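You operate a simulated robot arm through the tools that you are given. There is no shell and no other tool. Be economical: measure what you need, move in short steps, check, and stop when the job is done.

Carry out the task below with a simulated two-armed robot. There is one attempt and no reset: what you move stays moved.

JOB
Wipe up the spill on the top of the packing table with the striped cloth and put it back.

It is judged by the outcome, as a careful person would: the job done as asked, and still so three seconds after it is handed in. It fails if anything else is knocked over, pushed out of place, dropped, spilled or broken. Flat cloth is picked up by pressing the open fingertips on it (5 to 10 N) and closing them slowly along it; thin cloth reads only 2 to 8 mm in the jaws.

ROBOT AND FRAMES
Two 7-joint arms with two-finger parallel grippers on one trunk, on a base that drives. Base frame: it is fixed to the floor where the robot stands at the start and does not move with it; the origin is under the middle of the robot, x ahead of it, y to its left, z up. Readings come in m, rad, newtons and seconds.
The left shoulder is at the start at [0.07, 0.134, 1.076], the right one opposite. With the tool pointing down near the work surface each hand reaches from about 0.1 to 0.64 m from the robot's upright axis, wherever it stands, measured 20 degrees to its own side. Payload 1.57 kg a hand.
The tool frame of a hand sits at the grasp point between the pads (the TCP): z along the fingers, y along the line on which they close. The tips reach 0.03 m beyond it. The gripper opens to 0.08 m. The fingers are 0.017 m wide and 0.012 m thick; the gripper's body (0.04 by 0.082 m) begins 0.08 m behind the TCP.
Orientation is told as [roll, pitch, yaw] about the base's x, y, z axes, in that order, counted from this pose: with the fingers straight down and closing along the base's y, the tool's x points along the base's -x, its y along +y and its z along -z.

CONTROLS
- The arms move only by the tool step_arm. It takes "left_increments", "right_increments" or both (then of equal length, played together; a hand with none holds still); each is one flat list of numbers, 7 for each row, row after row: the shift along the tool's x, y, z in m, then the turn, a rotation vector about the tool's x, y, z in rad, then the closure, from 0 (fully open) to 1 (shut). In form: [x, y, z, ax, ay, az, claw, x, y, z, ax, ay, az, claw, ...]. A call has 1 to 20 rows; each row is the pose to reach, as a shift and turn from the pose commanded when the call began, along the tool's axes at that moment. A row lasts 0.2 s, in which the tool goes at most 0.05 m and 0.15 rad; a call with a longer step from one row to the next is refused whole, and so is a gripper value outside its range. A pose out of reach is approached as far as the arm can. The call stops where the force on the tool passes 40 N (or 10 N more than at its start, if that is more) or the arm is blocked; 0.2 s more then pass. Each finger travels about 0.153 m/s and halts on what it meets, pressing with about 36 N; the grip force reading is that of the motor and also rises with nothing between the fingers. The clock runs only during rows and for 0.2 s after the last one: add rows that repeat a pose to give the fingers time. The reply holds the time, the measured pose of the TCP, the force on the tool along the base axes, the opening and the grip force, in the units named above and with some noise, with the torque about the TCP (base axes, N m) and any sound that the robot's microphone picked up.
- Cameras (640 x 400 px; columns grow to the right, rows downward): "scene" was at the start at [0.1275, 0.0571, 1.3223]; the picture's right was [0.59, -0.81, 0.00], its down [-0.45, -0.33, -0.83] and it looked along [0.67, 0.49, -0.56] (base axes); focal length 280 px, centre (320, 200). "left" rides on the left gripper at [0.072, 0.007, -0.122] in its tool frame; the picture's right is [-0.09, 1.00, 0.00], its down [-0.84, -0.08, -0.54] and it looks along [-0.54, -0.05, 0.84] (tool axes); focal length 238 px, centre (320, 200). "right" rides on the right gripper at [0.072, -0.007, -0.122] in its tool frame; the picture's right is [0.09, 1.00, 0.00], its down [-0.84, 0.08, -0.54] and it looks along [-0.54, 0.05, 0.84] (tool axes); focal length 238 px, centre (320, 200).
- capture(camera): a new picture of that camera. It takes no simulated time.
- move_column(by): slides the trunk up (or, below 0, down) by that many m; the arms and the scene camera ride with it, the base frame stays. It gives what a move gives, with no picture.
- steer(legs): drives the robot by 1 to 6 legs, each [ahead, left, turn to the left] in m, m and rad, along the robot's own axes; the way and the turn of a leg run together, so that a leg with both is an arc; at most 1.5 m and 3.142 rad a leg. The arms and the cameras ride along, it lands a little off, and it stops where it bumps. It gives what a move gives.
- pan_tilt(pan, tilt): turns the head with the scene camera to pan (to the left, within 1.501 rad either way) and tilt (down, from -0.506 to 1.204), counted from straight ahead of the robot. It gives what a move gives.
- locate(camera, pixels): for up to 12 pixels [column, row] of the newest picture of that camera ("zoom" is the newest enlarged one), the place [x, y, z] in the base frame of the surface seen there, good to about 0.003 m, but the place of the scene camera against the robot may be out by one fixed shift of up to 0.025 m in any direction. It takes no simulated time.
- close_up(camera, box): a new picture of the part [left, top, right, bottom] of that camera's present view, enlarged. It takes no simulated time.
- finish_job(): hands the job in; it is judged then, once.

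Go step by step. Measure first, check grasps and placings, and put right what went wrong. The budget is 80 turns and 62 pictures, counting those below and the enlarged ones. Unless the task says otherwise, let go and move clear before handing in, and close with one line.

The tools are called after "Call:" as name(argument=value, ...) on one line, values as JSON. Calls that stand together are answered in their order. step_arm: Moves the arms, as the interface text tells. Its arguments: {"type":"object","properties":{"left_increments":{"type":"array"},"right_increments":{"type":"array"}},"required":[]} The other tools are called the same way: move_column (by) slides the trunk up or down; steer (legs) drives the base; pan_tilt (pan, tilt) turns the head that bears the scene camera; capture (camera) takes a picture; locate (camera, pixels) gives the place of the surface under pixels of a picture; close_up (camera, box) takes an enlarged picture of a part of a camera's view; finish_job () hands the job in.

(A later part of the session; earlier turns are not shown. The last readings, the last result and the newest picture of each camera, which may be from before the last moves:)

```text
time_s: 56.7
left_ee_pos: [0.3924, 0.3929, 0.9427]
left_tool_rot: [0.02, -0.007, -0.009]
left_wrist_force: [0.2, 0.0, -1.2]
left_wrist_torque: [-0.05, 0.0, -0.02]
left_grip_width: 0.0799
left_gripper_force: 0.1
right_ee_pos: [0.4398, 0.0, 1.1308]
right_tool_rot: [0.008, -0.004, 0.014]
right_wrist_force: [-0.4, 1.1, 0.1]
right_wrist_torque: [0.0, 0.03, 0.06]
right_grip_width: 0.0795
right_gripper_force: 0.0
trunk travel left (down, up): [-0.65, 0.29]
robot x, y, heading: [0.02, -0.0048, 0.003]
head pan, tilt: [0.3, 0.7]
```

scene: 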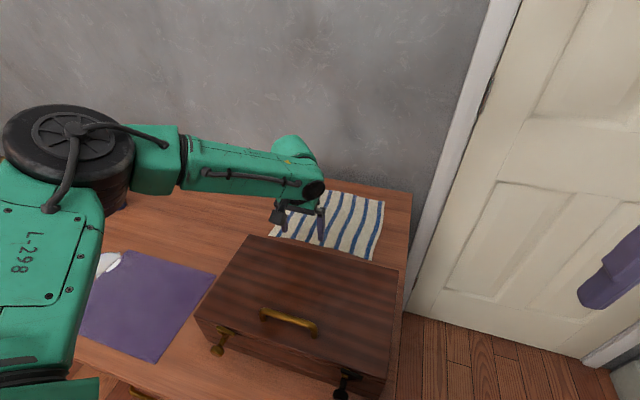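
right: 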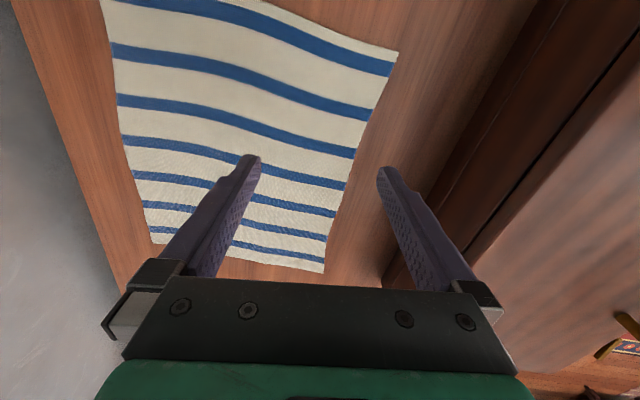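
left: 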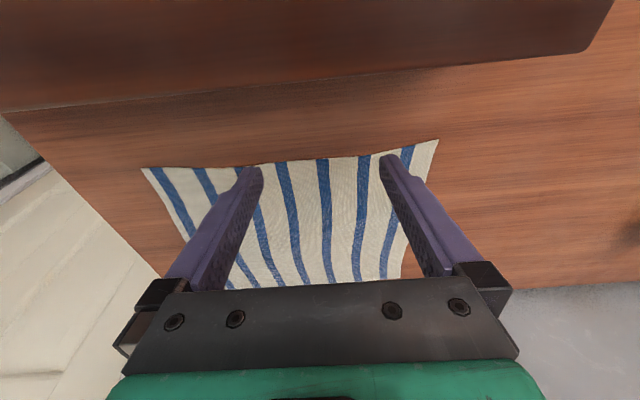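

Both arms are back in safe poses. I'll raise the left hand 8 cm and drive to the side station at about (0.40, −0.37) facing +y.

Call:
step_arm(left_increments=[0, 0, -0.04, 0, 0, 0, 0, 0, 0, -0.08, 0, 0, 0, 0])

Call:
steer(legs=[[-0.05, -0.46, 0], [0, 0, 1.57], [0, -0.43, 0], [0.09, 0, 0]])

Call:
pan_tilt(pan=-0.3, tilt=0.8)

Call:
capture(camera="scene")

```text
time_s: 57.3
left_ee_pos: [0.391, 0.3868, 1.0276]
left_tool_rot: [0.02, -0.009, -0.007]
left_wrist_force: [-0.4, -1.3, 0.1]
left_wrist_torque: [0.01, 0.0, 0.0]
left_grip_width: 0.08
left_gripper_force: 0.0
right_ee_pos: [0.4378, -0.0067, 1.1322]
right_tool_rot: [0.014, -0.008, 0.014]
right_wrist_force: [-0.4, 0.3, 0.1]
right_wrist_torque: [0.01, -0.04, 0.0]
right_grip_width: 0.0798
right_gripper_force: 0.1
trunk travel left (down, up): [-0.65, 0.29]
robot x, y, heading: [0.0226, -0.0072, 0.006]
head pan, tilt: [0.3, 0.7]
```

```text
time_s: 66.8
left_ee_pos: [0.0047, 0.0073, 1.0272]
left_tool_rot: [0.019, -0.011, 1.581]
left_wrist_force: [-0.5, -0.3, 0.4]
left_wrist_torque: [-0.04, 0.04, 0.0]
left_grip_width: 0.0801
left_gripper_force: 0.0
right_ee_pos: [0.3966, 0.0611, 1.1311]
right_tool_rot: [0.012, -0.006, 1.603]
right_wrist_force: [-0.2, 0.3, -0.6]
right_wrist_torque: [0.0, -0.04, 0.01]
right_grip_width: 0.0798
right_gripper_force: 0.2
trunk travel left (down, up): [-0.65, 0.29]
robot x, y, heading: [0.4048, -0.3585, 1.591]
head pan, tilt: [0.3, 0.7]
```

```text
time_s: 67.8
left_ee_pos: [0.0039, 0.0082, 1.0268]
left_tool_rot: [0.02, -0.013, 1.581]
left_wrist_force: [0.2, 0.2, -0.8]
left_wrist_torque: [-0.01, 0.03, 0.03]
left_grip_width: 0.0802
left_gripper_force: 0.0
right_ee_pos: [0.3963, 0.0623, 1.1331]
right_tool_rot: [0.011, -0.006, 1.605]
right_wrist_force: [0.3, -0.2, -0.2]
right_wrist_torque: [0.0, 0.03, -0.02]
right_grip_width: 0.0802
right_gripper_force: 0.0
trunk travel left (down, up): [-0.65, 0.29]
robot x, y, heading: [0.4006, -0.3522, 1.593]
head pan, tilt: [-0.3, 0.799]
```

```text
37 pictures are left
```

scene: 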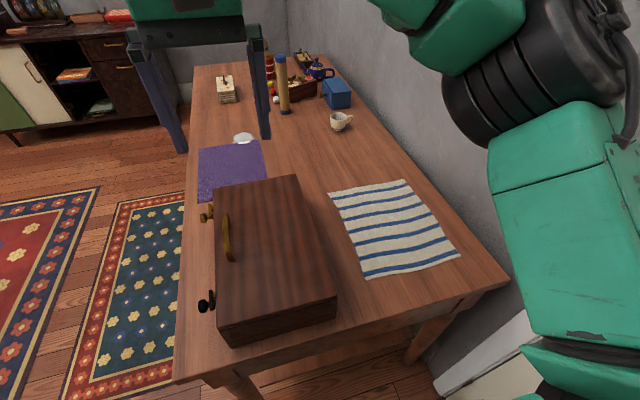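

Station reached with no lean. I'll move the right hand at height to above (0.70, 0.055) and check that the base isn't being pushed.

Call:
step_arm(right_increments=[0.002, -0.043, 0, 0, 0, 0, 0, 0.005, -0.087, 0, 0, 0, 0, 0, 0.007, -0.13, 0, 0, 0, 0, 0, 0.01, -0.174, 0, 0, 0, 0, 0, 0.012, -0.217, 0, 0, 0, 0, 0, 0.015, -0.26, 0, 0, 0, 0, 0, 0.017, -0.304, 0, 0, 0, 0, 0])

Call:
capture(camera="scene")

```text
time_s: 69.4
left_ee_pos: [0.0065, 0.0069, 1.0275]
left_tool_rot: [0.02, -0.012, 1.581]
left_wrist_force: [-0.1, 0.0, 0.2]
left_wrist_torque: [-0.01, 0.03, -0.01]
left_grip_width: 0.08
left_gripper_force: 0.0
right_ee_pos: [0.7029, 0.0528, 1.1288]
right_tool_rot: [0.016, -0.007, 1.605]
right_wrist_force: [0.1, 0.8, -0.4]
right_wrist_torque: [0.01, 0.03, 0.04]
right_grip_width: 0.0801
right_gripper_force: 0.0
trunk travel left (down, up): [-0.65, 0.29]
robot x, y, heading: [0.4011, -0.3576, 1.591]
head pan, tilt: [-0.3, 0.799]
```

```text
36 pictures are left
```

scene: 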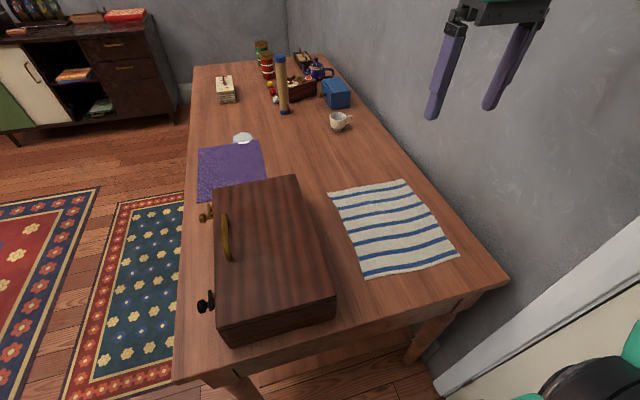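

The hand is at (0.703, 0.053) with the base undisturbed. I'll descend to about 3 cm above the cloth.

Call:
step_arm(right_increments=[0, 0, 0.045, 0, 0, 0, 0, 0, 0, 0.09, 0, 0, 0, 0, 0, 0, 0.135, 0, 0, 0, 0, 0, 0, 0.18, 0, 0, 0, 0, 0, 0, 0.225, 0, 0, 0, 0, 0, 0, 0.27, 0, 0, 0, 0, 0, 0, 0.3, 0, 0, 0, 0, 0, 0, 0.328, 0, 0, 0, 0])

Call:
capture(camera="right")

```text
time_s: 71.2
left_ee_pos: [0.0056, 0.0076, 1.0248]
left_tool_rot: [0.02, -0.008, 1.583]
left_wrist_force: [-0.7, 0.1, -0.2]
left_wrist_torque: [-0.01, -0.02, 0.0]
left_grip_width: 0.08
left_gripper_force: 0.0
right_ee_pos: [0.6981, 0.0582, 0.7985]
right_tool_rot: [0.011, -0.008, 1.604]
right_wrist_force: [0.0, 0.8, -0.8]
right_wrist_torque: [-0.01, 0.02, 0.01]
right_grip_width: 0.08
right_gripper_force: 0.0
trunk travel left (down, up): [-0.65, 0.29]
robot x, y, heading: [0.4052, -0.3531, 1.593]
head pan, tilt: [-0.3, 0.799]
```

```text
35 pictures are left
```

right: 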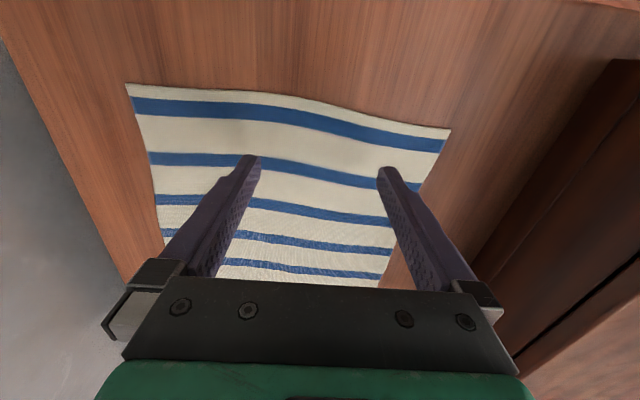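

The tips straddle the cloth well inside its near edge. I'll lower to touch and read the force.

Call:
step_arm(right_increments=[0.008, -0.012, 0.012, 0, 0, 0, 0, 0.01, -0.015, 0.022, 0, 0, 0, 0, 0.01, -0.015, 0.027, 0, 0, 0, 0, 0.01, -0.015, 0.028, 0, 0, 0, 0])

```text
time_s: 72.2
left_ee_pos: [0.0048, 0.0077, 1.0266]
left_tool_rot: [0.02, -0.011, 1.582]
left_wrist_force: [0.4, -0.3, 0.1]
left_wrist_torque: [0.02, 0.0, -0.02]
left_grip_width: 0.0801
left_gripper_force: 0.0
right_ee_pos: [0.711, 0.0486, 0.7717]
right_tool_rot: [0.013, -0.008, 1.603]
right_wrist_force: [2.4, 2.1, 4.7]
right_wrist_torque: [0.03, -0.27, 0.06]
right_grip_width: 0.08
right_gripper_force: 0.0
trunk travel left (down, up): [-0.65, 0.29]
robot x, y, heading: [0.4042, -0.3532, 1.589]
head pan, tilt: [-0.3, 0.799]
```

Contact at 4.7 N. I'll press about 1 mm more and close slowly along the cloth.

Call:
step_arm(right_increments=[0, 0, 0.001, 0, 0, 0, 0, 0, 0, 0.0015, 0, 0, 0, 0.08, 0, 0, 0.0015, 0, 0, 0, 0.16, 0, 0, 0.0015, 0, 0, 0, 0.24, 0, 0, 0.0015, 0, 0, 0, 0.32, 0, 0, 0.0015, 0, 0, 0, 0.4, 0, 0, 0.0015, 0, 0, 0, 0.48, 0, 0, 0.0015, 0, 0, 0, 0.56, 0, 0, 0.0015, 0, 0, 0, 0.64, 0, 0, 0.0015, 0, 0, 0, 0.72, 0, 0, 0.0015, 0, 0, 0, 0.8, 0, 0, 0.0015, 0, 0, 0, 0.88, 0, 0, 0.0015, 0, 0, 0, 0.95, 0, 0, 0.001, 0, 0, 0, 1, 0, 0, 0.001, 0, 0, 0, 1, 0, 0, 0.0, 0, 0, 0, 1])

Call:
capture(camera="right")

```text
time_s: 75.6
left_ee_pos: [0.0037, 0.0071, 1.0268]
left_tool_rot: [0.02, -0.011, 1.581]
left_wrist_force: [0.8, 0.1, 0.8]
left_wrist_torque: [0.01, -0.02, -0.02]
left_grip_width: 0.0801
left_gripper_force: 0.1
right_ee_pos: [0.7107, 0.0472, 0.771]
right_tool_rot: [0.013, -0.007, 1.604]
right_wrist_force: [0.2, 0.3, 8.4]
right_wrist_torque: [-0.01, -0.03, 0.01]
right_grip_width: 0.0025
right_gripper_force: 23.2
trunk travel left (down, up): [-0.65, 0.29]
robot x, y, heading: [0.4068, -0.3577, 1.593]
head pan, tilt: [-0.3, 0.799]
```

```text
34 pictures are left
```

right: 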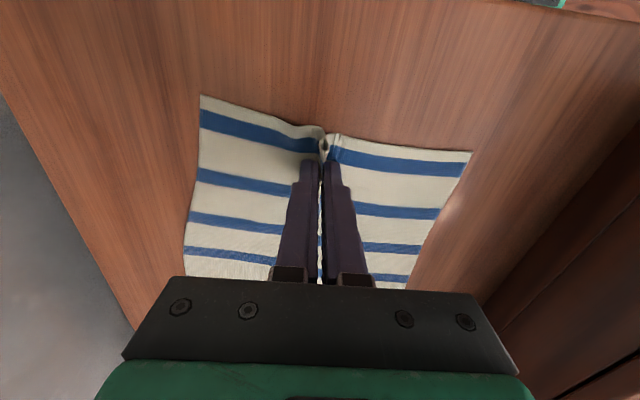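

Grip width is 2.5 mm with a fold clearly between the fingers. I'll lift straight up about 0.4 m.

Call:
step_arm(right_increments=[0, 0, -0.02, 0, 0, 0, 1, 0, 0, -0.05, 0, 0, 0, 1, 0, 0, -0.09, 0, 0, 0, 1, 0, 0, -0.13, 0, 0, 0, 1, 0, 0, -0.17, 0, 0, 0, 1, 0, 0, -0.21, 0, 0, 0, 1, 0, 0, -0.25, 0, 0, 0, 1, 0, 0, -0.29, 0, 0, 0, 1, 0, 0, -0.33, 0, 0, 0, 1, 0, 0, -0.37, 0, 0, 0, 1, 0, 0, -0.41, 0, 0, 0, 1])

Call:
capture(camera="scene")

```text
time_s: 78.0
left_ee_pos: [0.0029, 0.0092, 1.0263]
left_tool_rot: [0.017, -0.011, 1.581]
left_wrist_force: [-1.2, 0.2, 0.0]
left_wrist_torque: [0.02, -0.01, -0.01]
left_grip_width: 0.0801
left_gripper_force: 0.0
right_ee_pos: [0.7158, 0.0448, 1.1842]
right_tool_rot: [0.012, -0.007, 1.603]
right_wrist_force: [0.3, 0.6, -0.6]
right_wrist_torque: [0.03, -0.04, -0.01]
right_grip_width: 0.0024
right_gripper_force: 23.8
trunk travel left (down, up): [-0.65, 0.29]
robot x, y, heading: [0.4037, -0.3577, 1.588]
head pan, tilt: [-0.3, 0.799]
```

```text
33 pictures are left
```

scene: 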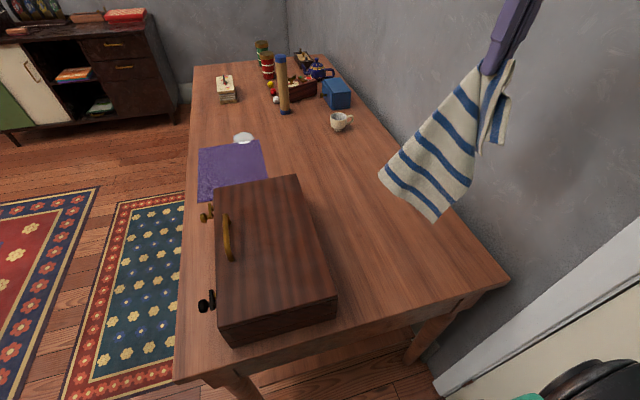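

The cloth hangs freely from the grip. I'll raise the trunk 0.12 m for clearance, bring the hand back over the robot's centre line, and measure the tall objects at the table's far end.

Call:
locate(camera="scene", pixels=[[281, 57], [283, 110], [226, 80], [225, 100], [228, 225], [263, 48], [243, 137], [336, 130], [262, 150], [270, 95]])

Call:
move_column(by=0.12)

Call:
step_arm(right_increments=[0, 0.04, 0, 0, 0, 0, 1, 0, 0.08, 0, 0, 0, 0, 1, 0, 0.12, 0, 0, 0, 0, 1, 0, 0.16, 0, 0, 0, 0, 1, 0, 0.2, 0, 0, 0, 0, 1, 0, 0.24, 0, 0, 0, 0, 1, 0, 0.28, 0, 0, 0, 0, 1])

```text
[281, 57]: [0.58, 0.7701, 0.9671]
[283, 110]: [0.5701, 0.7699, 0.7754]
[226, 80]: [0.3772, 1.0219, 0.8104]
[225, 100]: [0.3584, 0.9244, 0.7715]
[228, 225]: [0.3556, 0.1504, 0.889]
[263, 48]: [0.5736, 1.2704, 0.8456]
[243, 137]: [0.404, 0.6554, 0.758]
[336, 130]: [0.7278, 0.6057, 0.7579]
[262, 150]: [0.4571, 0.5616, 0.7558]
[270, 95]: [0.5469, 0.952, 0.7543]
```

```text
time_s: 79.5
left_ee_pos: [0.0051, 0.0083, 1.1457]
left_tool_rot: [0.02, -0.01, 1.582]
left_wrist_force: [-0.1, -0.7, 0.3]
left_wrist_torque: [0.06, 0.01, -0.04]
left_grip_width: 0.0797
left_gripper_force: 0.0
right_ee_pos: [0.7186, 0.0458, 1.3036]
right_tool_rot: [0.013, -0.005, 1.605]
right_wrist_force: [0.7, 0.3, -0.5]
right_wrist_torque: [0.0, 0.0, -0.03]
right_grip_width: 0.0023
right_gripper_force: 24.1
trunk travel left (down, up): [-0.77, 0.17]
robot x, y, heading: [0.4026, -0.354, 1.589]
head pan, tilt: [-0.3, 0.799]
```

```text
time_s: 81.1
left_ee_pos: [0.0024, 0.0078, 1.1455]
left_tool_rot: [0.017, -0.01, 1.581]
left_wrist_force: [-0.2, -0.7, -1.0]
left_wrist_torque: [-0.02, -0.02, 0.02]
left_grip_width: 0.0799
left_gripper_force: 0.0
right_ee_pos: [0.433, 0.0371, 1.307]
right_tool_rot: [0.012, -0.005, 1.605]
right_wrist_force: [-0.2, -0.6, -0.4]
right_wrist_torque: [-0.01, -0.03, 0.0]
right_grip_width: 0.0025
right_gripper_force: 23.7
trunk travel left (down, up): [-0.77, 0.17]
robot x, y, heading: [0.4023, -0.3556, 1.595]
head pan, tilt: [-0.3, 0.799]
```

The hand is over the centre line with the cloth held; the tall roll stands at (0.57, 0.77) with its top ≈0.95, below the left hand. I'll drive back round to the front and along to y≈0.78.

Call:
steer(legs=[[-0.1, 0.47, 0], [0, 0, -1.595], [0, 1.2, 0]])

Call:
pan_tilt(pan=-0.1, tilt=0.9)

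Call:
capture(camera="scene")

```text
time_s: 93.4
left_ee_pos: [0.2959, 1.1227, 1.1462]
left_tool_rot: [0.02, -0.01, 0.004]
left_wrist_force: [0.8, -0.1, -0.4]
left_wrist_torque: [-0.04, 0.04, 0.01]
left_grip_width: 0.0801
left_gripper_force: 0.0
right_ee_pos: [0.3195, 0.6904, 1.307]
right_tool_rot: [0.014, -0.006, 0.024]
right_wrist_force: [-0.5, -0.7, -0.2]
right_wrist_torque: [-0.01, 0.0, 0.03]
right_grip_width: 0.0023
right_gripper_force: 24.4
trunk travel left (down, up): [-0.77, 0.17]
robot x, y, heading: [-0.0687, 0.7238, 0.011]
head pan, tilt: [-0.3, 0.799]
```

```text
time_s: 94.2
left_ee_pos: [0.2947, 1.1232, 1.1465]
left_tool_rot: [0.019, -0.01, 0.003]
left_wrist_force: [0.8, 0.8, 0.2]
left_wrist_torque: [0.0, -0.01, -0.02]
left_grip_width: 0.0801
left_gripper_force: 0.0
right_ee_pos: [0.3221, 0.6925, 1.3076]
right_tool_rot: [0.013, -0.006, 0.024]
right_wrist_force: [0.3, 0.3, -0.6]
right_wrist_torque: [0.01, -0.03, 0.03]
right_grip_width: 0.0023
right_gripper_force: 23.8
trunk travel left (down, up): [-0.77, 0.17]
robot x, y, heading: [-0.0704, 0.7268, 0.014]
head pan, tilt: [-0.099, 0.901]
```

```text
32 pictures are left
```

scene: 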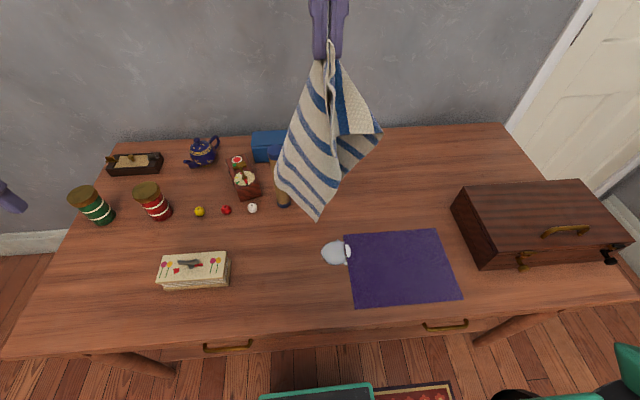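

I'm at the wiping station with the cloth held. I'll enlarge the spill for its exact outline and see what can be swept around it.

Call:
close_up(camera="scene", box=[240, 180, 440, 305])

Call:
locate(camera="scene", pixels=[[322, 254], [336, 241], [335, 265], [348, 245], [349, 264], [344, 236], [357, 305], [430, 229], [284, 206], [252, 210], [228, 260]])

```text
3.20 times, centred on (340, 242) of scene
```

zoom: 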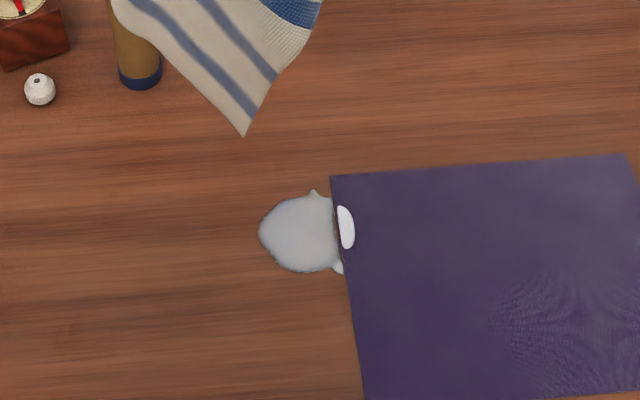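

```text
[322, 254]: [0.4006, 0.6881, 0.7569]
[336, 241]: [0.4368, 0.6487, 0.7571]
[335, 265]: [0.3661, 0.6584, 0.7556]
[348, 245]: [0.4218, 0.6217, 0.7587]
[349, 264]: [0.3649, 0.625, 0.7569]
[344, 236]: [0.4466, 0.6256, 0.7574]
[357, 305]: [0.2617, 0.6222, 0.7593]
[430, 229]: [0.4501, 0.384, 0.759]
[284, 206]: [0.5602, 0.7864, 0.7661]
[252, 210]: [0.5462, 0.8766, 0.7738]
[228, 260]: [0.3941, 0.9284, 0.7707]
```

The spill spans about x 0.36–0.43, y 0.61–0.69, partly under the mat's edge (y≈0.617), with free table toward +y up to the cards at y≈0.92. I'll lower the trunk again and position the hand at (0.40, 0.76, 1.05), ready to lay the cloth down trailing away from the mat.

Call:
move_column(by=-0.12)

Call:
step_arm(right_increments=[-0.02, 0.0165, 0.034, 0, 0, 0, 1, -0.04, 0.033, 0.068, 0, 0, 0, 1, -0.06, 0.05, 0.1, 0, 0, 0, 1, -0.081, 0.066, 0.135, 0, 0, 0, 1, -0.081, 0.066, 0.135, 0, 0, 0, 1])

Call:
capture(camera="scene")

```text
time_s: 95.7
left_ee_pos: [0.295, 1.1238, 1.0256]
left_tool_rot: [0.019, -0.011, 0.003]
left_wrist_force: [-0.8, -0.7, -0.3]
left_wrist_torque: [-0.03, 0.02, 0.01]
left_grip_width: 0.0799
left_gripper_force: 0.0
right_ee_pos: [0.3209, 0.6924, 1.1879]
right_tool_rot: [0.012, -0.008, 0.026]
right_wrist_force: [0.5, -0.5, -0.5]
right_wrist_torque: [0.01, -0.05, 0.05]
right_grip_width: 0.0022
right_gripper_force: 23.6
trunk travel left (down, up): [-0.65, 0.29]
robot x, y, heading: [-0.073, 0.7247, 0.015]
head pan, tilt: [-0.099, 0.901]
```

```text
time_s: 96.8
left_ee_pos: [0.2947, 1.1229, 1.0272]
left_tool_rot: [0.02, -0.008, 0.002]
left_wrist_force: [-0.2, -0.3, -0.5]
left_wrist_torque: [0.08, 0.01, -0.01]
left_grip_width: 0.08
left_gripper_force: 0.1
right_ee_pos: [0.402, 0.7623, 1.0548]
right_tool_rot: [0.014, -0.008, 0.026]
right_wrist_force: [-0.8, 0.0, -0.1]
right_wrist_torque: [0.0, -0.02, 0.03]
right_grip_width: 0.0023
right_gripper_force: 23.9
trunk travel left (down, up): [-0.65, 0.29]
robot x, y, heading: [-0.0728, 0.7266, 0.014]
head pan, tilt: [-0.099, 0.901]
```

```text
30 pictures are left
```

scene: 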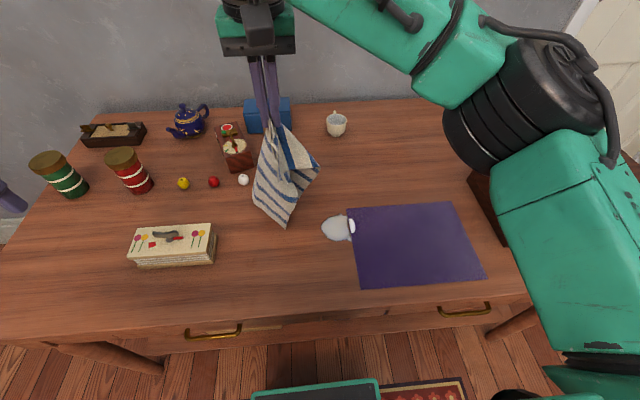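

The cloth hangs with its free length naturally extending away from the robot; I'd rather it trail toward +y, away from mat and roll. I'll yaw the hand by +1.4 rad in place.

Call:
step_arm(right_increments=[0, 0, 0, 0, 0, -0.14, 1, 0, 0, 0, 0, 0, -0.28, 1, 0, 0, 0, 0, 0, -0.42, 1, 0, 0, 0, 0, 0, -0.56, 1, 0, 0, 0, 0, 0, -0.7, 1, 0, 0, 0, 0, 0, -0.84, 1, 0, 0, 0, 0, 0, -0.98, 1, 0, 0, 0, 0, 0, -1.12, 1, 0, 0, 0, 0, 0, -1.26, 1, 0, 0, 0, 0, 0, -1.4, 1])

Call:
capture(camera="scene")

```text
time_s: 99.0
left_ee_pos: [0.2944, 1.1236, 1.0262]
left_tool_rot: [0.02, -0.007, 0.004]
left_wrist_force: [0.3, -0.5, -0.3]
left_wrist_torque: [0.01, 0.0, -0.01]
left_grip_width: 0.08
left_gripper_force: 0.0
right_ee_pos: [0.4019, 0.7599, 1.0537]
right_tool_rot: [-0.003, -0.012, 1.428]
right_wrist_force: [0.6, -0.5, -0.2]
right_wrist_torque: [0.0, -0.01, -0.01]
right_grip_width: 0.0025
right_gripper_force: 23.3
trunk travel left (down, up): [-0.65, 0.29]
robot x, y, heading: [-0.0746, 0.731, 0.009]
head pan, tilt: [-0.099, 0.901]
```

```text
29 pictures are left
```

scene: 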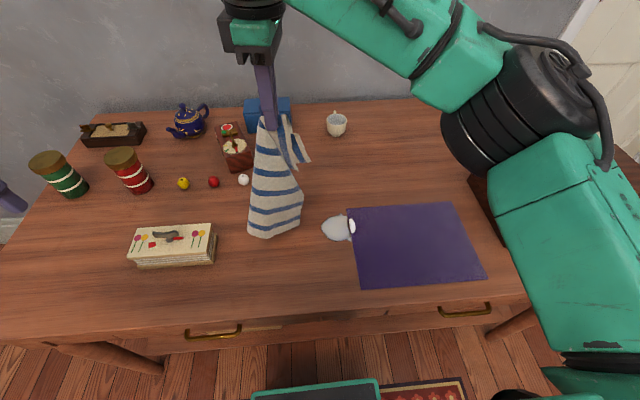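

Now the free length faces +y. I'll lower while moving −y to (0.40, 0.63, 0.785), laying the cloth down behind the hand.

Call:
step_arm(right_increments=[0.014, -0.002, 0.03, 0, 0, 0, 1, 0.029, -0.004, 0.06, 0, 0, 0, 1, 0.043, -0.006, 0.09, 0, 0, 0, 1, 0.057, -0.008, 0.12, 0, 0, 0, 1, 0.072, -0.01, 0.15, 0, 0, 0, 1, 0.086, -0.012, 0.18, 0, 0, 0, 1, 0.1, -0.014, 0.21, 0, 0, 0, 1, 0.115, -0.016, 0.24, 0, 0, 0, 1, 0.129, -0.018, 0.268, 0, 0, 0, 1])

Call:
capture(camera="scene")

```text
time_s: 101.0
left_ee_pos: [0.2969, 1.1227, 1.0267]
left_tool_rot: [0.019, -0.01, 0.002]
left_wrist_force: [0.7, -0.4, 0.3]
left_wrist_torque: [-0.03, -0.03, -0.01]
left_grip_width: 0.0799
left_gripper_force: 0.0
right_ee_pos: [0.4026, 0.6338, 0.7833]
right_tool_rot: [-0.003, -0.015, 1.425]
right_wrist_force: [0.4, 0.1, -0.1]
right_wrist_torque: [0.0, -0.01, 0.0]
right_grip_width: 0.0022
right_gripper_force: 24.2
trunk travel left (down, up): [-0.65, 0.29]
robot x, y, heading: [-0.0743, 0.7289, 0.011]
head pan, tilt: [-0.099, 0.901]
```

```text
28 pictures are left
```

scene: 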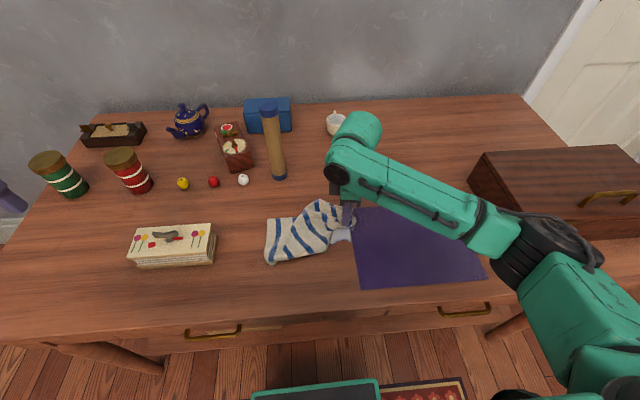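

The cloth lies across the spill, trailing +y. I'll do gentle wiping strokes back and forth with the tips ~1 cm above the table.

Call:
step_arm(right_increments=[0.03, 0, 0, 0, 0, 0, 1, 0.06, 0, 0, 0, 0, 0, 1, 0.08, 0.01, 0, 0, 0, 0, 1, 0.05, 0.025, 0.004, 0, 0, 0, 1, 0.02, 0.03, 0.006, 0, 0, 0, 1, -0.015, 0.03, 0.006, 0, 0, 0, 1, -0.04, 0.01, 0.006, 0, 0, 0, 1, -0.015, 0, 0.006, 0, 0, 0, 1, 0.02, -0.015, 0.004, 0, 0, 0, 1, 0.05, -0.03, 0, 0, 0, 0, 1, 0.02, -0.035, 0.004, 0, 0, 0, 1, -0.015, -0.035, 0.006, 0, 0, 0, 1, -0.05, -0.02, 0.006, 0, 0, 0, 1, -0.08, 0, 0.004, 0, 0, 0, 1, -0.11, 0, 0, 0, 0, 0, 1])

Call:
capture(camera="scene")

```text
time_s: 104.2
left_ee_pos: [0.2948, 1.1249, 1.0266]
left_tool_rot: [0.019, -0.009, 0.004]
left_wrist_force: [-0.2, 0.5, 0.2]
left_wrist_torque: [0.0, 0.0, -0.01]
left_grip_width: 0.0799
left_gripper_force: 0.1
right_ee_pos: [0.4173, 0.7438, 0.7843]
right_tool_rot: [-0.004, -0.01, 1.426]
right_wrist_force: [0.8, 0.0, 0.0]
right_wrist_torque: [-0.01, -0.01, -0.02]
right_grip_width: 0.0023
right_gripper_force: 23.6
trunk travel left (down, up): [-0.65, 0.29]
robot x, y, heading: [-0.0676, 0.7271, 0.011]
head pan, tilt: [-0.099, 0.901]
```

```text
27 pictures are left
```

scene: 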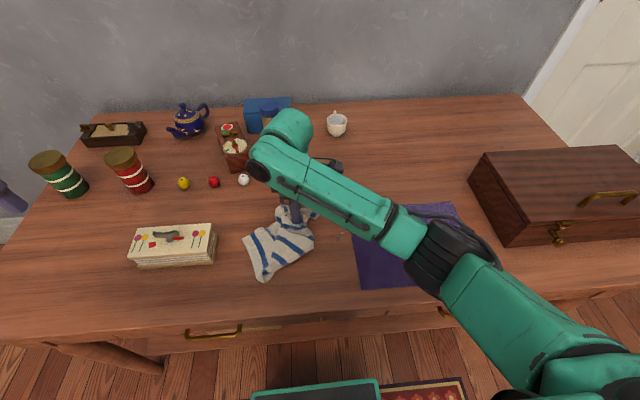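

The spill region near (340,235) looks much cleaner. I'll enlarge it to check.

Call:
close_up(camera="scene", box=[280, 190, 440, 290])

Call:
capture(camera="right")

```text
4.00 times, centred on (360, 240) of scene
```

zoom: 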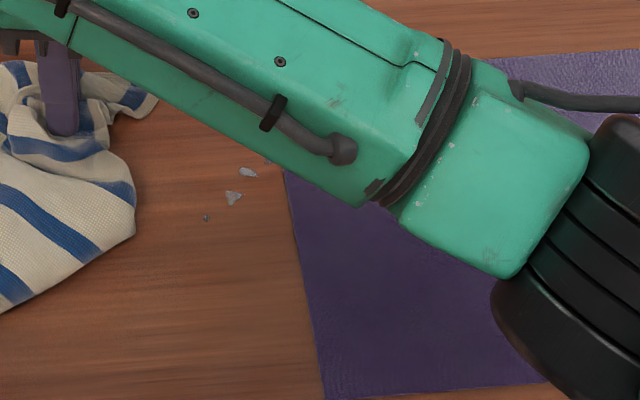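

```text
25 pictures are left
```

right: 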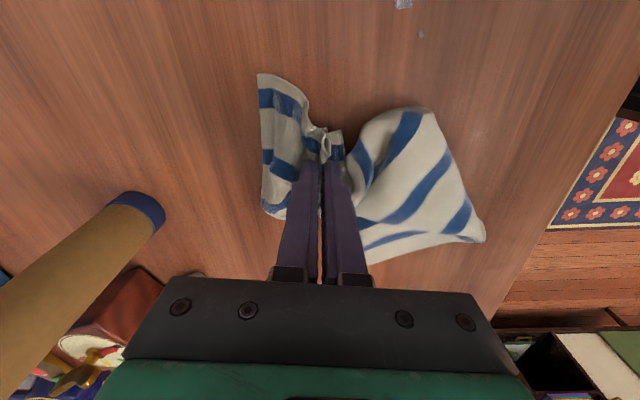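

Wiping works: only small spots remain at zoom (248,172), (233,198), (206,217). I'll locate them and wipe more strokes over the whole area, including the mat's edge.

Call:
locate(camera="zoom", pixels=[[248, 172], [233, 198], [206, 217], [286, 180]])

Call:
step_arm(right_increments=[0.03, 0.005, 0, 0, 0, 0, 1, 0.065, 0.01, 0, 0, 0, 0, 1, 0.1, 0.02, 0, 0, 0, 0, 1, 0.135, 0.02, 0, 0, 0, 0, 1, 0.165, 0.02, -0.003, 0, 0, 0, 1, 0.19, 0.02, -0.005, 0, 0, 0, 1, 0.165, 0.04, 0, 0, 0, 0, 1, 0.13, 0.055, 0.004, 0, 0, 0, 1, 0.095, 0.045, 0.005, 0, 0, 0, 1, 0.07, 0.03, 0.005, 0, 0, 0, 1, 0.1, 0.005, 0.005, 0, 0, 0, 1, 0.135, 0.0, 0.002, 0, 0, 0, 1, 0.17, -0.01, -0.002, 0, 0, 0, 1, 0.135, -0.015, 0.004, 0, 0, 0, 1, 0.1, 0, 0.004, 0, 0, 0, 1, 0.06, 0, 0.002, 0, 0, 0, 1, 0.02, 0, 0, 0, 0, 0, 1, -0.02, 0, 0, 0, 0, 0, 1])

Call:
close_up(camera="scene", box=[240, 180, 440, 305])

```text
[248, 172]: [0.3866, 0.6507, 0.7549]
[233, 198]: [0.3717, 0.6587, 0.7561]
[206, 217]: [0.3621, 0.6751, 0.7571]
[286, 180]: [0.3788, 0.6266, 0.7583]
```

```text
time_s: 108.0
left_ee_pos: [0.2949, 1.1253, 1.0268]
left_tool_rot: [0.017, -0.01, 0.003]
left_wrist_force: [0.1, 0.8, 0.3]
left_wrist_torque: [0.01, -0.01, 0.0]
left_grip_width: 0.0799
left_gripper_force: 0.0
right_ee_pos: [0.4214, 0.7641, 0.7842]
right_tool_rot: [-0.005, -0.011, 1.426]
right_wrist_force: [-0.5, -0.6, 0.8]
right_wrist_torque: [-0.05, 0.0, -0.05]
right_grip_width: 0.0026
right_gripper_force: 23.3
trunk travel left (down, up): [-0.65, 0.29]
robot x, y, heading: [-0.0671, 0.7245, 0.013]
head pan, tilt: [-0.099, 0.901]
```

```text
3.20 times, centred on (340, 242) of scene
```

zoom: 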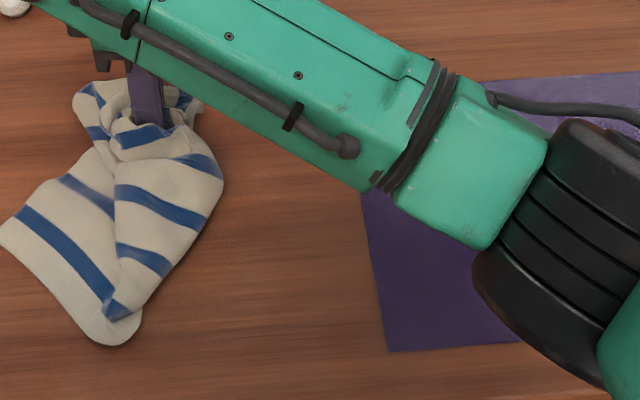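

The visible tabletop is clean and the mat's corner hasn't moved. I'll lift the cloth clear and look at the spot that the forearm hides.

Call:
step_arm(right_increments=[0, 0, -0.04, 0, 0, 0, 1, 0, 0, -0.08, 0, 0, 0, 1, 0, 0, -0.12, 0, 0, 0, 1, 0, 0, -0.16, 0, 0, 0, 1, 0, 0, -0.2, 0, 0, 0, 1, 0, 0, -0.24, 0, 0, 0, 1, 0, 0, -0.28, 0, 0, 0, 1, 0, 0, -0.32, 0, 0, 0, 1, 0, 0, -0.36, 0, 0, 0, 1, 0, 0, -0.4, 0, 0, 0, 1])

Call:
capture(camera="scene")

Call:
close_up(camera="scene", box=[280, 180, 440, 280])

```text
time_s: 110.2
left_ee_pos: [0.2947, 1.1228, 1.0266]
left_tool_rot: [0.021, -0.011, 0.004]
left_wrist_force: [0.4, 0.4, 0.7]
left_wrist_torque: [0.0, -0.01, 0.04]
left_grip_width: 0.0801
left_gripper_force: 0.2
right_ee_pos: [0.4072, 0.7535, 1.1582]
right_tool_rot: [-0.006, -0.016, 1.428]
right_wrist_force: [-0.7, 0.0, 0.4]
right_wrist_torque: [0.01, -0.01, 0.01]
right_grip_width: 0.0025
right_gripper_force: 23.6
right hand out of reach, approached as far as the arm can: row 9, 10
trunk travel left (down, up): [-0.65, 0.29]
robot x, y, heading: [-0.0695, 0.7282, 0.013]
head pan, tilt: [-0.099, 0.901]
```

```text
23 pictures are left
```

scene: 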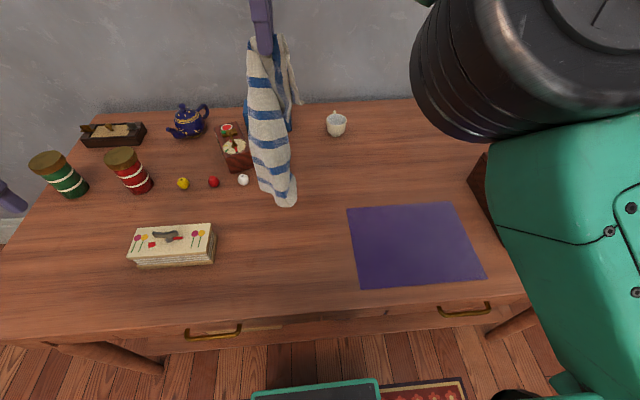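

```text
4.00 times, centred on (360, 230) of scene
```

zoom: 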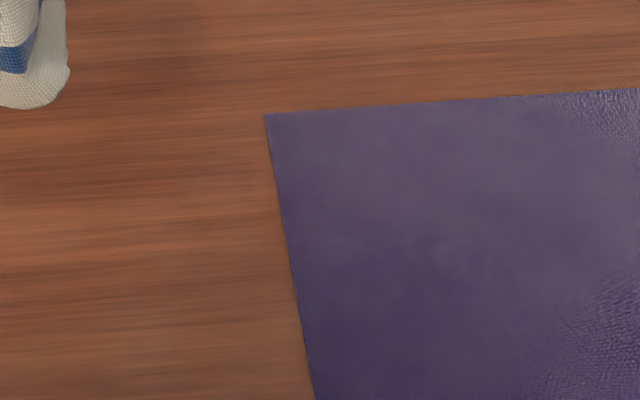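

The spill is entirely gone, mat and objects unmoved. I'll raise the trunk, yaw the hand back, and drive back to the side station with the cloth.

Call:
move_column(by=0.12)

Call:
step_arm(right_increments=[0, 0, 0, 0, 0, 0.14, 1, 0, 0, 0, 0, 0, 0.28, 1, 0, 0, 0, 0, 0, 0.42, 1, 0, 0, 0, 0, 0, 0.56, 1, 0, 0, 0, 0, 0, 0.7, 1, 0, 0, 0, 0, 0, 0.84, 1, 0, 0, 0, 0, 0, 0.98, 1, 0, 0, 0, 0, 0, 1.12, 1, 0, 0, 0, 0, 0, 1.26, 1, 0, 0, 0, 0, 0, 1.41, 1])

Call:
steer(legs=[[0, -1.19, 0], [0, 0, 1.58], [0, -0.47, 0], [0.12, 0, 0]])

Call:
pan_tilt(pan=-0.3, tilt=0.8)

Call:
capture(camera="scene")

```text
time_s: 111.8
left_ee_pos: [0.2953, 1.1237, 1.1479]
left_tool_rot: [0.02, -0.01, 0.002]
left_wrist_force: [0.1, -0.2, -0.3]
left_wrist_torque: [0.0, -0.03, 0.01]
left_grip_width: 0.08
left_gripper_force: 0.1
right_ee_pos: [0.4101, 0.7541, 1.2762]
right_tool_rot: [-0.005, -0.013, 1.427]
right_wrist_force: [-0.3, -0.3, -0.3]
right_wrist_torque: [0.01, 0.02, 0.03]
right_grip_width: 0.0023
right_gripper_force: 23.6
trunk travel left (down, up): [-0.77, 0.17]
robot x, y, heading: [-0.0688, 0.7271, 0.016]
head pan, tilt: [-0.099, 0.901]
```

```text
time_s: 114.0
left_ee_pos: [0.2937, 1.124, 1.1468]
left_tool_rot: [0.019, -0.009, 0.003]
left_wrist_force: [0.3, -0.4, -0.4]
left_wrist_torque: [0.04, -0.01, 0.01]
left_grip_width: 0.0799
left_gripper_force: 0.0
right_ee_pos: [0.4083, 0.754, 1.277]
right_tool_rot: [0.014, -0.009, 0.012]
right_wrist_force: [1.3, 0.4, -0.9]
right_wrist_torque: [0.02, -0.03, 0.04]
right_grip_width: 0.0024
right_gripper_force: 24.2
trunk travel left (down, up): [-0.77, 0.17]
robot x, y, heading: [-0.0716, 0.7279, 0.014]
head pan, tilt: [-0.099, 0.901]
```

```text
time_s: 126.9
left_ee_pos: [0.0311, 0.0392, 1.1468]
left_tool_rot: [0.019, -0.012, 1.527]
left_wrist_force: [-0.1, -0.6, 0.6]
left_wrist_torque: [0.03, 0.0, 0.01]
left_grip_width: 0.08
left_gripper_force: 0.2
right_ee_pos: [0.4044, 0.1363, 1.2775]
right_tool_rot: [0.013, -0.01, 1.54]
right_wrist_force: [0.2, -0.5, -0.3]
right_wrist_torque: [-0.01, 0.04, -0.02]
right_grip_width: 0.0022
right_gripper_force: 24.0
trunk travel left (down, up): [-0.77, 0.17]
robot x, y, heading: [0.4124, -0.3427, 1.536]
head pan, tilt: [-0.099, 0.901]
```

```text
time_s: 127.7
left_ee_pos: [0.0295, 0.0416, 1.1455]
left_tool_rot: [0.017, -0.008, 1.527]
left_wrist_force: [0.0, 0.1, 0.4]
left_wrist_torque: [-0.01, 0.03, 0.0]
left_grip_width: 0.0799
left_gripper_force: 0.1
right_ee_pos: [0.4047, 0.1392, 1.2756]
right_tool_rot: [0.014, -0.007, 1.54]
right_wrist_force: [0.0, 0.7, -0.9]
right_wrist_torque: [0.02, 0.01, -0.05]
right_grip_width: 0.0022
right_gripper_force: 23.6
trunk travel left (down, up): [-0.77, 0.17]
robot x, y, heading: [0.4097, -0.3466, 1.535]
head pan, tilt: [-0.3, 0.799]
```

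```text
21 pictures are left
```

scene: 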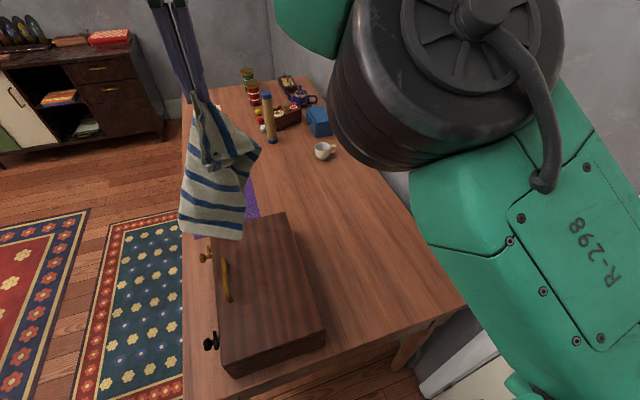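

The cloth is held and I'm back at the side station. I'll trim the heading, then move the hand at height over x≈0.71.

Call:
steer(legs=[[0, 0, 0.05]])

Call:
step_arm(right_increments=[0.005, -0.041, 0, 0, 0, 0, 1, 0.011, -0.082, 0, 0, 0, 0, 1, 0.016, -0.123, 0, 0, 0, 0, 1, 0.022, -0.164, 0, 0, 0, 0, 1, 0.027, -0.205, 0, 0, 0, 0, 1, 0.033, -0.246, 0, 0, 0, 0, 1, 0.038, -0.288, 0, 0, 0, 0, 1, 0.044, -0.33, 0, 0, 0, 0, 1])

Call:
move_column(by=-0.12)

Call:
capture(camera="scene")

```text
time_s: 128.5
left_ee_pos: [0.0128, 0.0227, 1.1473]
left_tool_rot: [0.02, -0.008, 1.578]
left_wrist_force: [-0.1, 0.1, -0.6]
left_wrist_torque: [0.04, 0.03, 0.0]
left_grip_width: 0.0798
left_gripper_force: 0.1
right_ee_pos: [0.3807, 0.1378, 1.2762]
right_tool_rot: [0.015, -0.008, 1.589]
right_wrist_force: [0.2, 0.3, 0.3]
right_wrist_torque: [0.01, 0.02, -0.02]
right_grip_width: 0.0024
right_gripper_force: 23.6
trunk travel left (down, up): [-0.77, 0.17]
robot x, y, heading: [0.4065, -0.3437, 1.591]
head pan, tilt: [-0.3, 0.799]
```

```text
time_s: 130.3
left_ee_pos: [0.0127, 0.0214, 1.1479]
left_tool_rot: [0.021, -0.011, 1.578]
left_wrist_force: [0.8, -0.1, 0.9]
left_wrist_torque: [0.01, -0.03, -0.05]
left_grip_width: 0.08
left_gripper_force: 0.1
right_ee_pos: [0.7134, 0.0964, 1.2725]
right_tool_rot: [0.017, -0.009, 1.592]
right_wrist_force: [0.8, -0.3, 0.1]
right_wrist_torque: [-0.02, -0.01, -0.02]
right_grip_width: 0.0021
right_gripper_force: 23.5
trunk travel left (down, up): [-0.77, 0.17]
robot x, y, heading: [0.4102, -0.3418, 1.594]
head pan, tilt: [-0.3, 0.799]
```

```text
time_s: 131.8
left_ee_pos: [0.0106, 0.0215, 1.0272]
left_tool_rot: [0.019, -0.012, 1.579]
left_wrist_force: [0.0, -0.2, -0.1]
left_wrist_torque: [0.02, 0.04, -0.03]
left_grip_width: 0.08
left_gripper_force: 0.0
right_ee_pos: [0.7127, 0.0988, 1.1534]
right_tool_rot: [0.014, -0.01, 1.591]
right_wrist_force: [0.3, 0.3, 0.2]
right_wrist_torque: [-0.01, -0.02, -0.03]
right_grip_width: 0.0022
right_gripper_force: 23.7
trunk travel left (down, up): [-0.65, 0.29]
robot x, y, heading: [0.4074, -0.3428, 1.589]
head pan, tilt: [-0.3, 0.799]
```

```text
20 pictures are left
```

scene: 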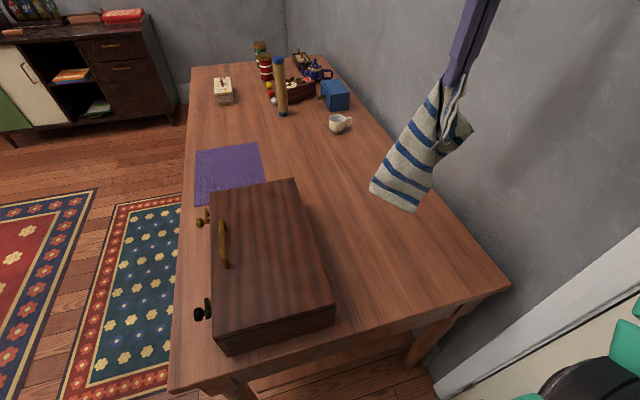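

The cloth hangs free over its place. I'll reach out to y≈0.30 at z≈1.03 with the hand tilted outward so the far hem will land at its original line.

Call:
step_arm(right_increments=[-0.029, 0, 0.018, 0, -0.1, 0, 1, -0.058, 0, 0.036, 0, -0.2, 0, 1, -0.087, 0, 0.054, 0, -0.3, 0, 1, -0.116, 0, 0.072, 0, -0.4, 0, 1, -0.145, 0, 0.09, 0, -0.5, 0, 1, -0.174, 0, 0.108, 0, -0.6, 0, 1, -0.203, 0, 0.12, 0, -0.7, 0, 1, -0.203, 0, 0.12, 0, -0.7, 0, 1])

Call:
capture(camera="scene")

```text
time_s: 133.6
left_ee_pos: [0.0108, 0.0213, 1.0264]
left_tool_rot: [0.02, -0.01, 1.578]
left_wrist_force: [-0.5, -0.2, 0.2]
left_wrist_torque: [0.05, -0.02, 0.0]
left_grip_width: 0.08
left_gripper_force: 0.1
right_ee_pos: [0.7068, 0.3012, 1.0359]
right_tool_rot: [0.017, -0.709, 1.579]
right_wrist_force: [0.4, 0.0, -0.4]
right_wrist_torque: [-0.04, 0.01, -0.03]
right_grip_width: 0.0024
right_gripper_force: 24.1
trunk travel left (down, up): [-0.65, 0.29]
robot x, y, heading: [0.4097, -0.3403, 1.59]
head pan, tilt: [-0.3, 0.799]
```

```text
19 pictures are left
```

scene: 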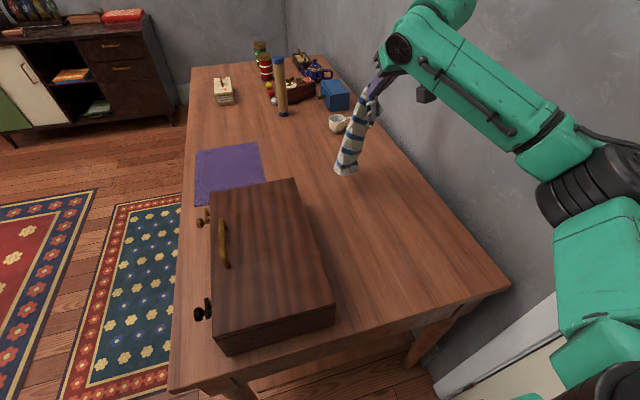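

The hem is near the table around y≈0.31. Now I'll lay it down, moving −y and down together while uprighting the hand, ending at about (0.71, 0.05, 0.78).

Call:
step_arm(right_increments=[0.0195, 0, 0.0228, 0, 0.0, 0, 1, 0.0548, 0, 0.0255, 0, 0.05, 0, 1, 0.0938, 0, 0.0249, 0, 0.1, 0, 1, 0.1329, 0, 0.0244, 0, 0.17, 0, 1, 0.1719, 0, 0.0238, 0, 0.24, 0, 1, 0.211, 0, 0.0232, 0, 0.31, 0, 1, 0.25, 0, 0.0227, 0, 0.38, 0, 1, 0.2891, 0, 0.0221, 0, 0.45, 0, 1, 0.3243, 0, 0.0249, 0, 0.52, 0, 1, 0.3539, 0, 0.0285, 0, 0.6, 0, 1])

Call:
capture(camera="scene")

Call:
capture(camera="right")

```text
time_s: 135.8
left_ee_pos: [0.0117, 0.0212, 1.0264]
left_tool_rot: [0.018, -0.01, 1.576]
left_wrist_force: [-0.2, -0.2, 0.1]
left_wrist_torque: [0.0, 0.03, 0.0]
left_grip_width: 0.0802
left_gripper_force: 0.1
right_ee_pos: [0.7105, 0.0503, 0.7834]
right_tool_rot: [0.015, -0.108, 1.592]
right_wrist_force: [0.9, 0.8, 0.6]
right_wrist_torque: [0.04, 0.02, 0.0]
right_grip_width: 0.0023
right_gripper_force: 23.9
trunk travel left (down, up): [-0.65, 0.29]
robot x, y, heading: [0.4091, -0.3419, 1.59]
head pan, tilt: [-0.3, 0.799]
```

```text
18 pictures are left
```

scene: 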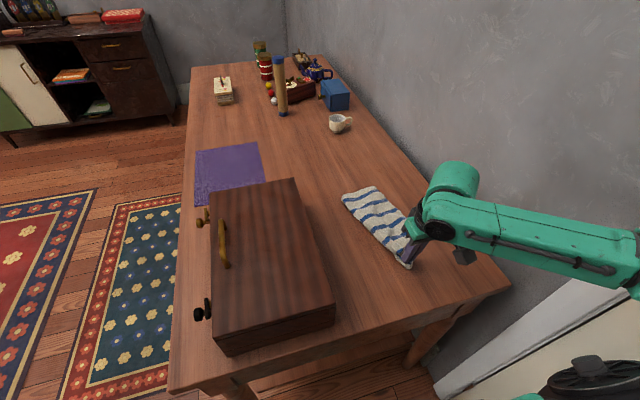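

```text
17 pictures are left
```

right: 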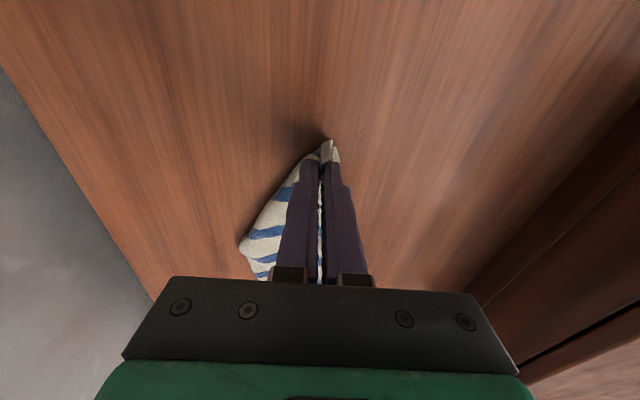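

The cloth is back in its place along y but folded narrower than before. I'll lower the last bit, release, lift clear, and look.

Call:
step_arm(right_increments=[0, 0, 0.004, 0, 0, 0, 1, 0, 0, 0.008, 0, 0, 0, 1, 0, 0, 0.008, 0, 0, 0, 0.8, 0, 0, 0.008, 0, 0, 0, 0.6, 0, 0, 0.008, 0, 0, 0, 0.4, 0, 0, 0.008, 0, 0, 0, 0.2, 0, 0, 0.008, 0, 0, 0, 0, 0, 0, -0.02, 0, 0, 0, 0, 0, 0, -0.06, 0, 0, 0, 0, 0, 0, -0.1, 0, 0, 0, 0, 0, 0, -0.14, 0, 0, 0, 0, 0, 0, -0.18, 0, 0, 0, 0, 0, 0, -0.22, 0, 0, 0, 0])

Call:
capture(camera="right")

Call:
close_up(camera="scene", box=[320, 170, 480, 290])

```text
time_s: 138.6
left_ee_pos: [0.0117, 0.0224, 1.0264]
left_tool_rot: [0.02, -0.008, 1.577]
left_wrist_force: [0.0, 0.0, -0.6]
left_wrist_torque: [0.0, 0.02, 0.0]
left_grip_width: 0.0801
left_gripper_force: 0.1
right_ee_pos: [0.7098, 0.0298, 1.0025]
right_tool_rot: [0.01, -0.109, 1.589]
right_wrist_force: [0.1, 0.7, -0.2]
right_wrist_torque: [0.0, -0.01, 0.0]
right_grip_width: 0.08
right_gripper_force: 0.1
trunk travel left (down, up): [-0.65, 0.29]
robot x, y, heading: [0.4087, -0.3442, 1.583]
head pan, tilt: [-0.3, 0.799]
```

```text
16 pictures are left
```

right: 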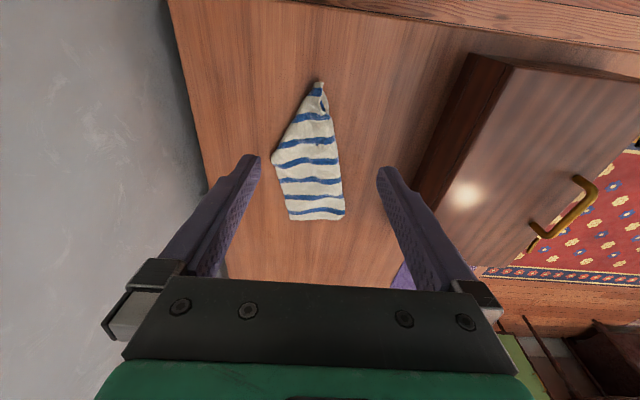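

```text
3.33 times, centred on (400, 230) of scene
```

zoom: 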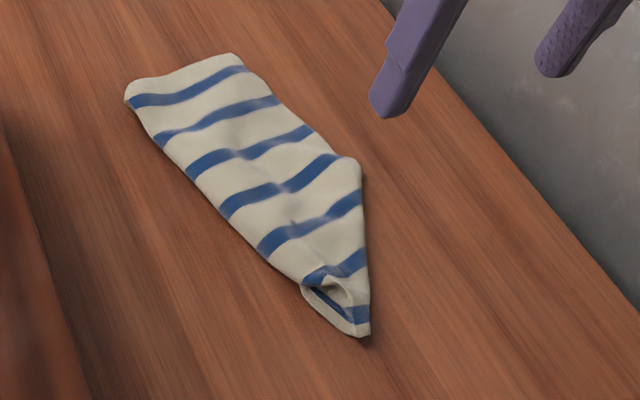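

The cloth is released in its place but folded lengthwise. I want it spread as it was, so I'll measure its outline and look at the layers closely.

Call:
locate(camera="right", pixels=[[320, 84], [274, 156], [290, 217], [343, 215], [330, 120], [340, 165], [300, 110]])

Call:
close_up(camera="right", box=[240, 70, 400, 230])

Call:
close_up(camera="scene", box=[340, 180, 420, 270])

```text
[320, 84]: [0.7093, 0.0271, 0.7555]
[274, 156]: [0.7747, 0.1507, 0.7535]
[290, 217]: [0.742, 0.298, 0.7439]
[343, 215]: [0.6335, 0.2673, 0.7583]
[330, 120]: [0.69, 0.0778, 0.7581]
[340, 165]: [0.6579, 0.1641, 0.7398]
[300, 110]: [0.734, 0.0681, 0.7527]
```

```text
2.50 times, centred on (320, 150) of right
```

zoom: 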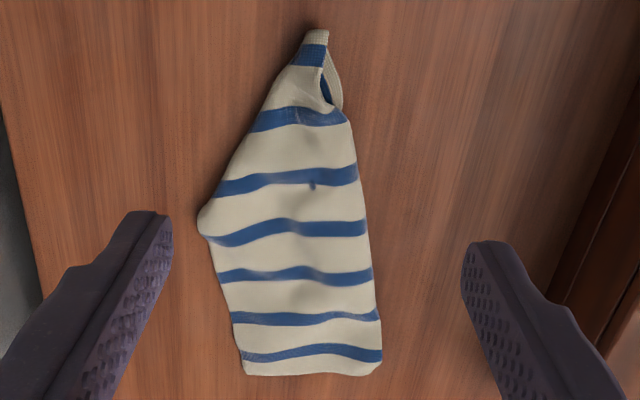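

```text
4.44 times, centred on (380, 225) of scene
```

zoom: 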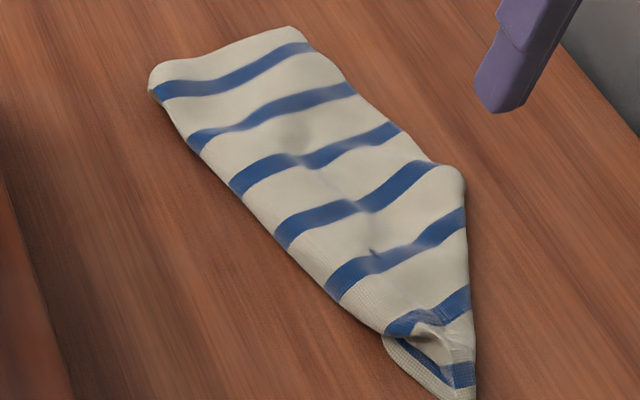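

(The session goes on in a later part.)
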